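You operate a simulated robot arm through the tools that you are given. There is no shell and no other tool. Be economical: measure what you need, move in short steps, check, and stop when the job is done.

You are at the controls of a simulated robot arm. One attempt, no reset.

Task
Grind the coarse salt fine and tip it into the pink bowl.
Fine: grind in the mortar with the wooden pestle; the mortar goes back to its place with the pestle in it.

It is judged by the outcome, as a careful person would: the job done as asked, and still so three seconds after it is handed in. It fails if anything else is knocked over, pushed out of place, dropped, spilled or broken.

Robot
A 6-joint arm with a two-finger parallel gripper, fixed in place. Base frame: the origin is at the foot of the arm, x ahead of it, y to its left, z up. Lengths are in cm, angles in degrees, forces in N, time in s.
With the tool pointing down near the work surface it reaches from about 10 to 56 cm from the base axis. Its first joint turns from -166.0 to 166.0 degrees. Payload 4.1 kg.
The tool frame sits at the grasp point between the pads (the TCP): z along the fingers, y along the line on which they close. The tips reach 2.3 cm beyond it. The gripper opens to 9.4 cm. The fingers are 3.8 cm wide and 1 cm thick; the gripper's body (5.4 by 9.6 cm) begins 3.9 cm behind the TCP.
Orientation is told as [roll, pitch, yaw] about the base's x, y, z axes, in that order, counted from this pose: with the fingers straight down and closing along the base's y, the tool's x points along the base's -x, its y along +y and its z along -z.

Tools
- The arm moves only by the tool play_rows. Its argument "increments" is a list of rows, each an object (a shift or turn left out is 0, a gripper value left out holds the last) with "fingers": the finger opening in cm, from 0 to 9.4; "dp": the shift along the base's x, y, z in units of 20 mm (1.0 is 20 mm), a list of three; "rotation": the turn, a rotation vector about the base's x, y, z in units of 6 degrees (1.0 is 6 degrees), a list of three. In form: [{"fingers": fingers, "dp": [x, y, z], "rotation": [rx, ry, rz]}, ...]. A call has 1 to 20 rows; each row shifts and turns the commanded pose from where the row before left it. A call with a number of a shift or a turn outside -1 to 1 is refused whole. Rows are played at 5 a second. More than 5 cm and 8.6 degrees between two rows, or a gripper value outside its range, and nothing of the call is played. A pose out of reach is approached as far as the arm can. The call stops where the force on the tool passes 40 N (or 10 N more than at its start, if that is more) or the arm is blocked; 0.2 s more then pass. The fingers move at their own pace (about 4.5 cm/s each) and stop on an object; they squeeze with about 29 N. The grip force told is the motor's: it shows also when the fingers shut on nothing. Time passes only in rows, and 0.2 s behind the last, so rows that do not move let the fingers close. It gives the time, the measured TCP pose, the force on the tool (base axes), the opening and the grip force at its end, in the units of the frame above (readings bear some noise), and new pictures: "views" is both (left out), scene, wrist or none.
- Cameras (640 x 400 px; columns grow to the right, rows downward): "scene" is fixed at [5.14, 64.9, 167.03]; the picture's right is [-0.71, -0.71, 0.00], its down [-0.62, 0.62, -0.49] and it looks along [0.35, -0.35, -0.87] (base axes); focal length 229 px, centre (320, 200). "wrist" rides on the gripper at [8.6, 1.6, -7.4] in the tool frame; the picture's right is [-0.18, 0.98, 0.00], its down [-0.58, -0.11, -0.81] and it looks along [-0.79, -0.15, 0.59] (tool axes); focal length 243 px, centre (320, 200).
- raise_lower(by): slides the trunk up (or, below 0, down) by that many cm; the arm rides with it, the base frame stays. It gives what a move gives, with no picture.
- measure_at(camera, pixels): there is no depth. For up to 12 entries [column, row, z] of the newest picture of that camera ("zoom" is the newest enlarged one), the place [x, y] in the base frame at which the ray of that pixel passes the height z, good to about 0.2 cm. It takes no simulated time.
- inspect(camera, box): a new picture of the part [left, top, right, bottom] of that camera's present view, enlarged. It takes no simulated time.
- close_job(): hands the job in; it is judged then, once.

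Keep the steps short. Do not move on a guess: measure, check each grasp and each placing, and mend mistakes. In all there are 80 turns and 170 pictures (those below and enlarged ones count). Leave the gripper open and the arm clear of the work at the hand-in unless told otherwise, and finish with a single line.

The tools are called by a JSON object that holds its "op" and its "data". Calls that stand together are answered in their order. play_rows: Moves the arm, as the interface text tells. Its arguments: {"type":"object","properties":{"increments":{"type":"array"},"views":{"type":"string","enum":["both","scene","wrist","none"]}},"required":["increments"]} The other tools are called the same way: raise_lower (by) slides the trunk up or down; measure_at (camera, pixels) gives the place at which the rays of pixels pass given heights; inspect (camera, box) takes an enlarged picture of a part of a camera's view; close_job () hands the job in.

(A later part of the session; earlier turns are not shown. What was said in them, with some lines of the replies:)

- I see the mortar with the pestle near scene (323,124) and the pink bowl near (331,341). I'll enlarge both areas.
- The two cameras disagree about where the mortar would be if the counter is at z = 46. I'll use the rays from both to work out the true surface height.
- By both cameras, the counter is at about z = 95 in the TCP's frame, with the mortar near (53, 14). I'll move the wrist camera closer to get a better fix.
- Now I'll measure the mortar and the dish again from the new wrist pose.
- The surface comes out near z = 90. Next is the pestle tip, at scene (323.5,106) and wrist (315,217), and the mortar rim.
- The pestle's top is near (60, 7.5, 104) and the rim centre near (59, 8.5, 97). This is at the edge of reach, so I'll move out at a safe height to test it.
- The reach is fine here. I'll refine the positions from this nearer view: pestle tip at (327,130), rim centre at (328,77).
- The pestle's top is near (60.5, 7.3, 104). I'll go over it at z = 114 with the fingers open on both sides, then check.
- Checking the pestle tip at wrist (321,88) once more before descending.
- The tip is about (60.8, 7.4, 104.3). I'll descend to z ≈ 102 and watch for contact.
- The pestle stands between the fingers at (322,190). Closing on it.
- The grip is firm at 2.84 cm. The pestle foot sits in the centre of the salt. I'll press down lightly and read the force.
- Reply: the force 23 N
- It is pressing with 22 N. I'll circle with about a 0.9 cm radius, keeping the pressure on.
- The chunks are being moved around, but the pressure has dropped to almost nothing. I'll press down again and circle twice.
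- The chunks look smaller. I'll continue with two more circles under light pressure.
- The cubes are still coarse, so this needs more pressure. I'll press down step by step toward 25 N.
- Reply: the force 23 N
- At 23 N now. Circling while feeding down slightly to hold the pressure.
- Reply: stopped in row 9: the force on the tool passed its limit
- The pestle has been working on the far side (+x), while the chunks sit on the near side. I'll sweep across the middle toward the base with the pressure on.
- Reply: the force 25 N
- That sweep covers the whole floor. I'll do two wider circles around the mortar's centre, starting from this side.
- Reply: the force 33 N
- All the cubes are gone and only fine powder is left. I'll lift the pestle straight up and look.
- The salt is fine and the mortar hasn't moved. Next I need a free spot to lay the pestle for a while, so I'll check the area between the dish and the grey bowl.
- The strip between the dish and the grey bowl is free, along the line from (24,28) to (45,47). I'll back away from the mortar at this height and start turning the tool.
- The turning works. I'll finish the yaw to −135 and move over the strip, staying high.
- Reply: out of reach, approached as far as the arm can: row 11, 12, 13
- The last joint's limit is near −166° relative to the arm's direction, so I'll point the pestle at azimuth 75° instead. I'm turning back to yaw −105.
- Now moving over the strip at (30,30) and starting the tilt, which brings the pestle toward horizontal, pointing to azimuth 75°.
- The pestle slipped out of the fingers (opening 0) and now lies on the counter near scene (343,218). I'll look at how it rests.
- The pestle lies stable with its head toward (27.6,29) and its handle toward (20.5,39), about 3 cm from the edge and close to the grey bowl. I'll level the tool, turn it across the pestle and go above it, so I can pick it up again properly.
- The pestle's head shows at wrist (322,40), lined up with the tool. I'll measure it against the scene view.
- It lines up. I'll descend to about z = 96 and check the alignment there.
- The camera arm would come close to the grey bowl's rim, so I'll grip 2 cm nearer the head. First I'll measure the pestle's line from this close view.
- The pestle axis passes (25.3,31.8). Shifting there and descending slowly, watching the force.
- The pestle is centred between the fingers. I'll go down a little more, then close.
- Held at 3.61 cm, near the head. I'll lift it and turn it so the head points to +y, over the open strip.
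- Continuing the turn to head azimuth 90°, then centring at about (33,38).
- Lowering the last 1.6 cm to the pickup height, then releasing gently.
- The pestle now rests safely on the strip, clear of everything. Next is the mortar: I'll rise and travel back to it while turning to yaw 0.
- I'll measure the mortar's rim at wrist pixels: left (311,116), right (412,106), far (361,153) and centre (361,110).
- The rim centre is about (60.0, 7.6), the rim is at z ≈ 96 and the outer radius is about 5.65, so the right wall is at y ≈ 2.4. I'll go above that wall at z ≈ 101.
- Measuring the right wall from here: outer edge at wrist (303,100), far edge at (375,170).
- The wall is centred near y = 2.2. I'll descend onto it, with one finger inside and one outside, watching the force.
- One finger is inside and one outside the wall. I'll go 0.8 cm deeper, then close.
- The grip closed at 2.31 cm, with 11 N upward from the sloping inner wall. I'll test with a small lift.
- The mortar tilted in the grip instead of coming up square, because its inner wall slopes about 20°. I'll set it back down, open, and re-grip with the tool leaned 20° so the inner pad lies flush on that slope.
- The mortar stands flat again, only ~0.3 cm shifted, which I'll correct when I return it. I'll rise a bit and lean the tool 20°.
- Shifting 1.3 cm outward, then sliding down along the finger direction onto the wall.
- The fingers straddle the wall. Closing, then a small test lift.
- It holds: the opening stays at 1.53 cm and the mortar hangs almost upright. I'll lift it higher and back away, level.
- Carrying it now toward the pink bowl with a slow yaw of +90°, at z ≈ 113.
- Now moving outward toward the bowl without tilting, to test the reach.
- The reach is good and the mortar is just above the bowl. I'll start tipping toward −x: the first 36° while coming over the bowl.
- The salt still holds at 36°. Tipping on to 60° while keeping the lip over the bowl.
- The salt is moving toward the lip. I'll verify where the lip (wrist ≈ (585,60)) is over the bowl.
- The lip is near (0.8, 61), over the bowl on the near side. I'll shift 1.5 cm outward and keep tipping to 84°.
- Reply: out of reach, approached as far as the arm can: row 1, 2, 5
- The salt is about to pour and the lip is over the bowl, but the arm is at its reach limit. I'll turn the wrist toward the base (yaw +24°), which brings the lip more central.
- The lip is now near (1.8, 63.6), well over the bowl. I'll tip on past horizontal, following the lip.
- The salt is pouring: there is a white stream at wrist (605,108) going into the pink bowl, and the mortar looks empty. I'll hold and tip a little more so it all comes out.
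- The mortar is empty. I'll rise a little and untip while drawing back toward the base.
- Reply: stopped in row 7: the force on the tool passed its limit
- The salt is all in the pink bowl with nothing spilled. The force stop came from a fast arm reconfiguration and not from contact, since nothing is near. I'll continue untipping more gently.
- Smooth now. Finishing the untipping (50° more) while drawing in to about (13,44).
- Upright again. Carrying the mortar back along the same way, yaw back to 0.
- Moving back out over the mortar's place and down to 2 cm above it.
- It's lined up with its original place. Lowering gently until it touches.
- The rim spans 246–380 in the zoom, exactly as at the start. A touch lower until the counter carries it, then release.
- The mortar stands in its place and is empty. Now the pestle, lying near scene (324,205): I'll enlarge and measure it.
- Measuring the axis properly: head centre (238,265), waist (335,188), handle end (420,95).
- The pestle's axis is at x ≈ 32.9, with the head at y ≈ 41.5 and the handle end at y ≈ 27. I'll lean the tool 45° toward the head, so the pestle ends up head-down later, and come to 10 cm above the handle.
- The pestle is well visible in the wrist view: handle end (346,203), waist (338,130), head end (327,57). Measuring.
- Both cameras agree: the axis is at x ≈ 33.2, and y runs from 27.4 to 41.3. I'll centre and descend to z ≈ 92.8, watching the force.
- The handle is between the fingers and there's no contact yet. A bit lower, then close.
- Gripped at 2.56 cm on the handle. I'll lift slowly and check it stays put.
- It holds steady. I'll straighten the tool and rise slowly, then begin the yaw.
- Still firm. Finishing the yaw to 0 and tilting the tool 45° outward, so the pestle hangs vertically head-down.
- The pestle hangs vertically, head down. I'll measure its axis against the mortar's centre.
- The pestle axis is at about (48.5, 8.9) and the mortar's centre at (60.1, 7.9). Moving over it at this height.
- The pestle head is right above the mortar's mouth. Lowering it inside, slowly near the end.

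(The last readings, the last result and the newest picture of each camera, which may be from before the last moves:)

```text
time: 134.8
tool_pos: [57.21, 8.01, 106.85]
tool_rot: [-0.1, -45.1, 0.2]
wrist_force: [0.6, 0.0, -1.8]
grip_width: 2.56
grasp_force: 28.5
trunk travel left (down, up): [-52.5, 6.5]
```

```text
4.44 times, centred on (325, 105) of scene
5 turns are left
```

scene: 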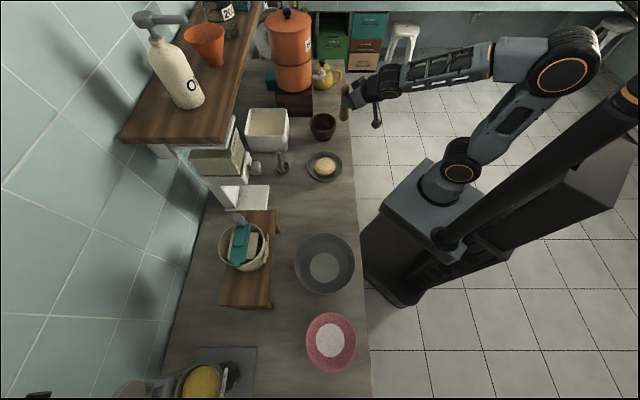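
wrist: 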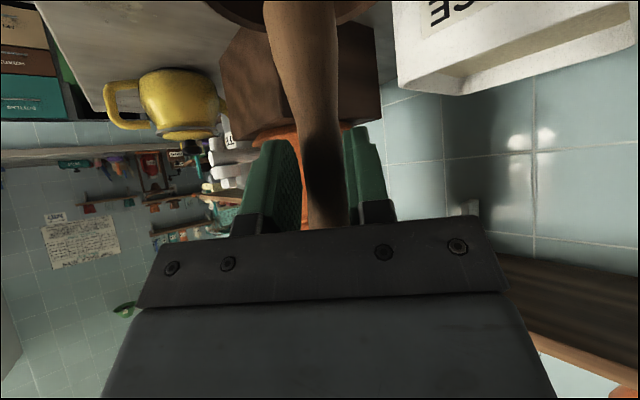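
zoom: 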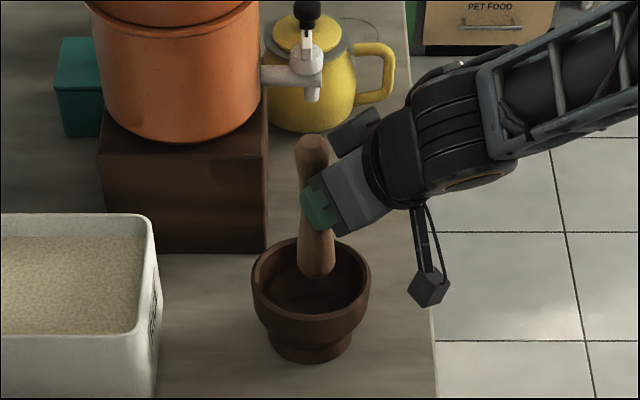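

The head is entering the mortar cleanly. Lowering the remaining ~6 cm, with small steps at the end to feel the floor.

{"op": "play_rows", "data": {"increments": [{"dp": [0, 0, -0.5]}, {"dp": [0, 0, -0.5]}, {"dp": [0, 0, -0.5]}, {"dp": [0, 0, -0.5]}, {"dp": [0, 0, -0.4]}, {"dp": [0, 0, -0.3]}, {"dp": [0, 0, -0.1]}, {"dp": [0, 0, -0.05]}, {"dp": [0, 0, -0.05]}, {}], "views": "both"}}

{"op": "inspect", "data": {"camera": "scene", "box": [280, 60, 370, 150]}}

```text
time: 136.9
tool_pos: [57.33, 8.02, 100.99]
tool_rot: [-0.1, -45.2, 0.3]
wrist_force: [0.1, -0.4, -1.5]
grip_width: 2.54
grasp_force: 29.0
trunk travel left (down, up): [-52.5, 6.5]
```

scene: 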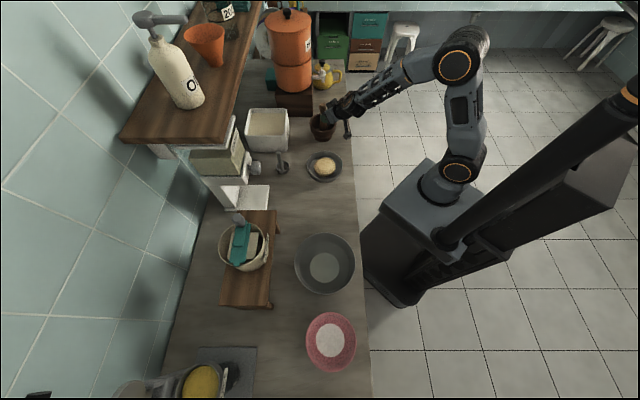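
wrist: 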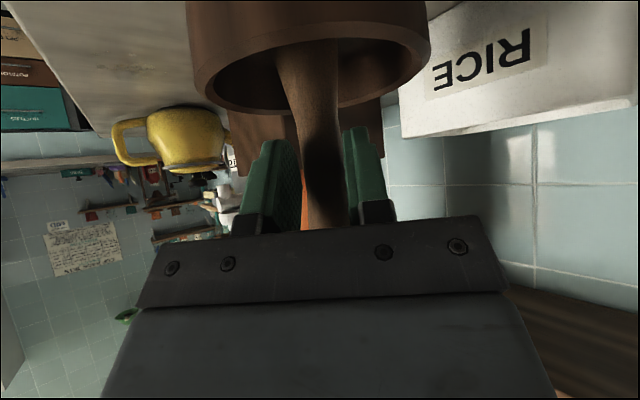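

```text
4.44 times, centred on (325, 105) of scene
4 turns are left
```

zoom: 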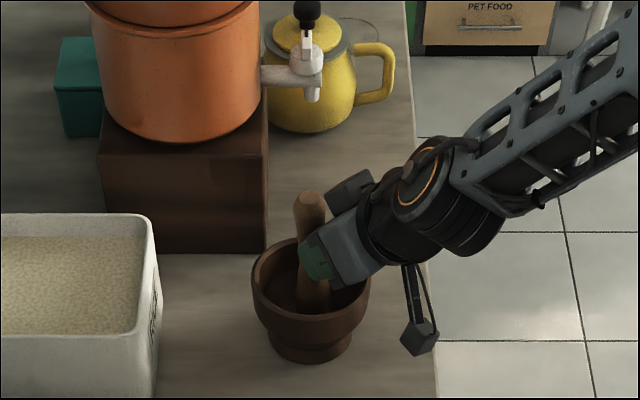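

There's no floor contact yet, and the head is just above the floor. I'll lower 0.5 cm more in small steps, release gently, and back out along the finger direction.

{"op": "play_rows", "data": {"increments": [{"dp": [0, 0, -0.08]}, {"dp": [0, 0, -0.06]}, {"dp": [0, 0, -0.06]}, {"dp": [0, 0, -0.05]}, {"fingers": 3.2}, {"fingers": 4}, {"fingers": 5}, {"fingers": 6}, {}, {"dp": [-0.4, 0, 0.4]}, {"dp": [-0.7, 0, 0.7]}, {"dp": [-0.8, 0, 0.8]}, {"dp": [-0.8, 0, 0.8]}, {"dp": [-0.8, 0, 0.8]}, {"dp": [-0.8, 0, 0.8]}, {"dp": [-0.8, 0, 0.8]}, {"dp": [-0.8, 0, 0.8]}], "views": "both"}}

{"op": "inspect", "data": {"camera": "scene", "box": [280, 60, 370, 150]}}

{"op": "inspect", "data": {"camera": "scene", "box": [230, 190, 400, 400]}}

```text
time: 140.6
tool_pos: [45.28, 8.08, 112.38]
tool_rot: [-0.1, -45.0, 0.2]
wrist_force: [0.0, -0.5, -0.4]
grip_width: 5.98
grasp_force: 0.1
trunk travel left (down, up): [-52.5, 6.5]
```

scene: 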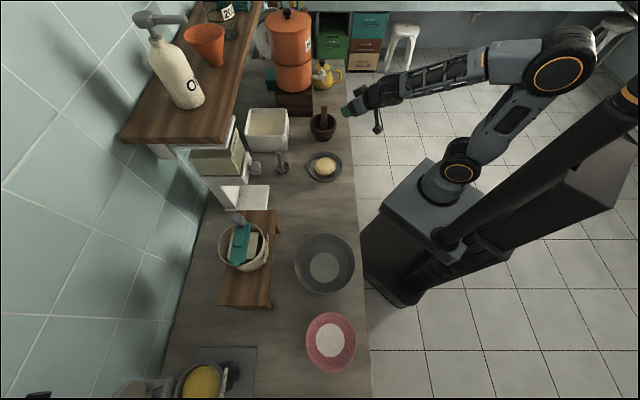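
wrist: 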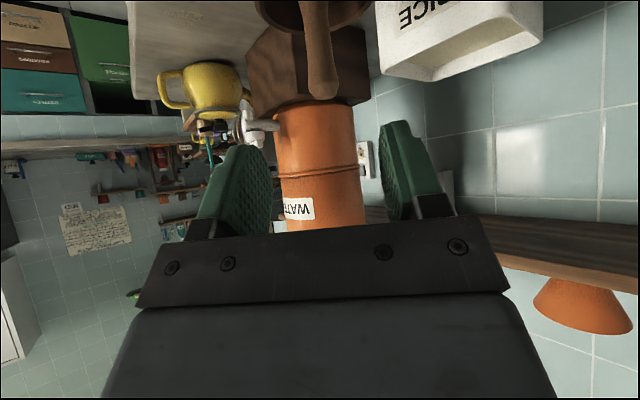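

```text
4.44 times, centred on (325, 105) of scene
```

zoom: 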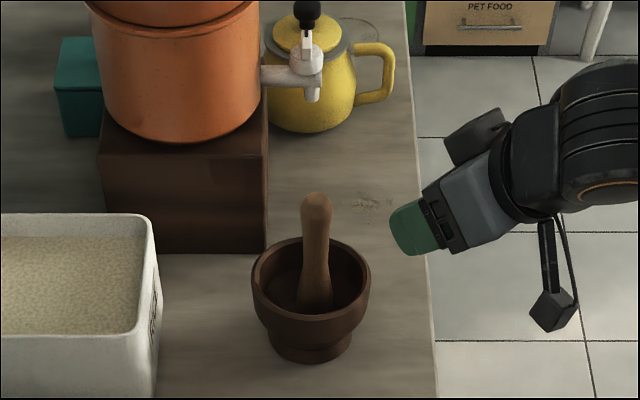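

```text
1.90 times, centred on (315, 295) of scene
3 turns are left
```

zoom: 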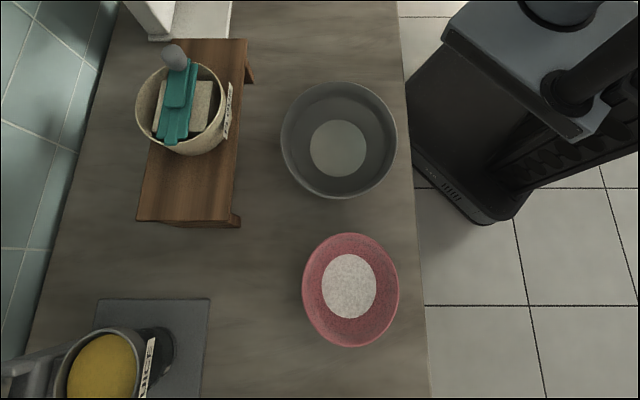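

The pestle stands in the mortar, the mortar is in its place, and the fine salt is in the pink bowl with nothing spilled. I'll draw the arm back clear with the gripper open.

{"op": "play_rows", "data": {"increments": [{"fingers": 9, "dp": [-0.8, 0, 0.5]}, {"dp": [-0.8, 0, 0.5]}, {"dp": [-0.8, 0, 0.5]}, {"dp": [-0.8, 0, 0.3]}, {"dp": [-0.5, 0, 0]}, {}, {}, {}], "views": "scene"}}

```text
time: 142.3
tool_pos: [38.01, 8.0, 115.92]
tool_rot: [0.0, -45.1, 0.2]
wrist_force: [-0.3, -0.1, -0.6]
grip_width: 8.99
grasp_force: 0.0
trunk travel left (down, up): [-52.5, 6.5]
2 turns are left
```

scene: 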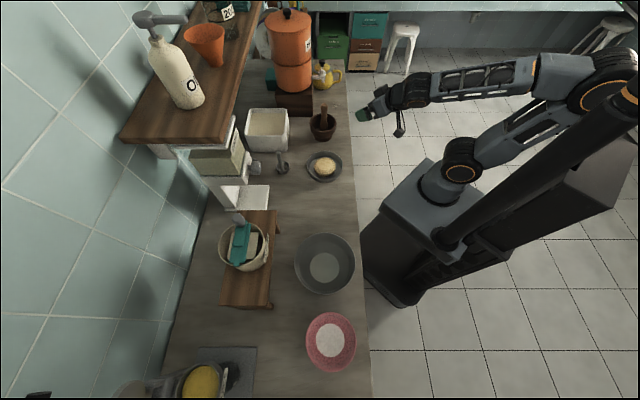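

Everything is at rest and the arm is clear with the gripper open. Handing in.

{"op": "close_job", "data": {}}

```text
The job is handed in.
```

The coarse salt is ground fine and in the pink bowl with no spill seen, and the mortar is back within about half a cm of its place with the pestle in it; the pestle slipped from the gripper once and fell onto the counter mid-job, and I picked it up again.
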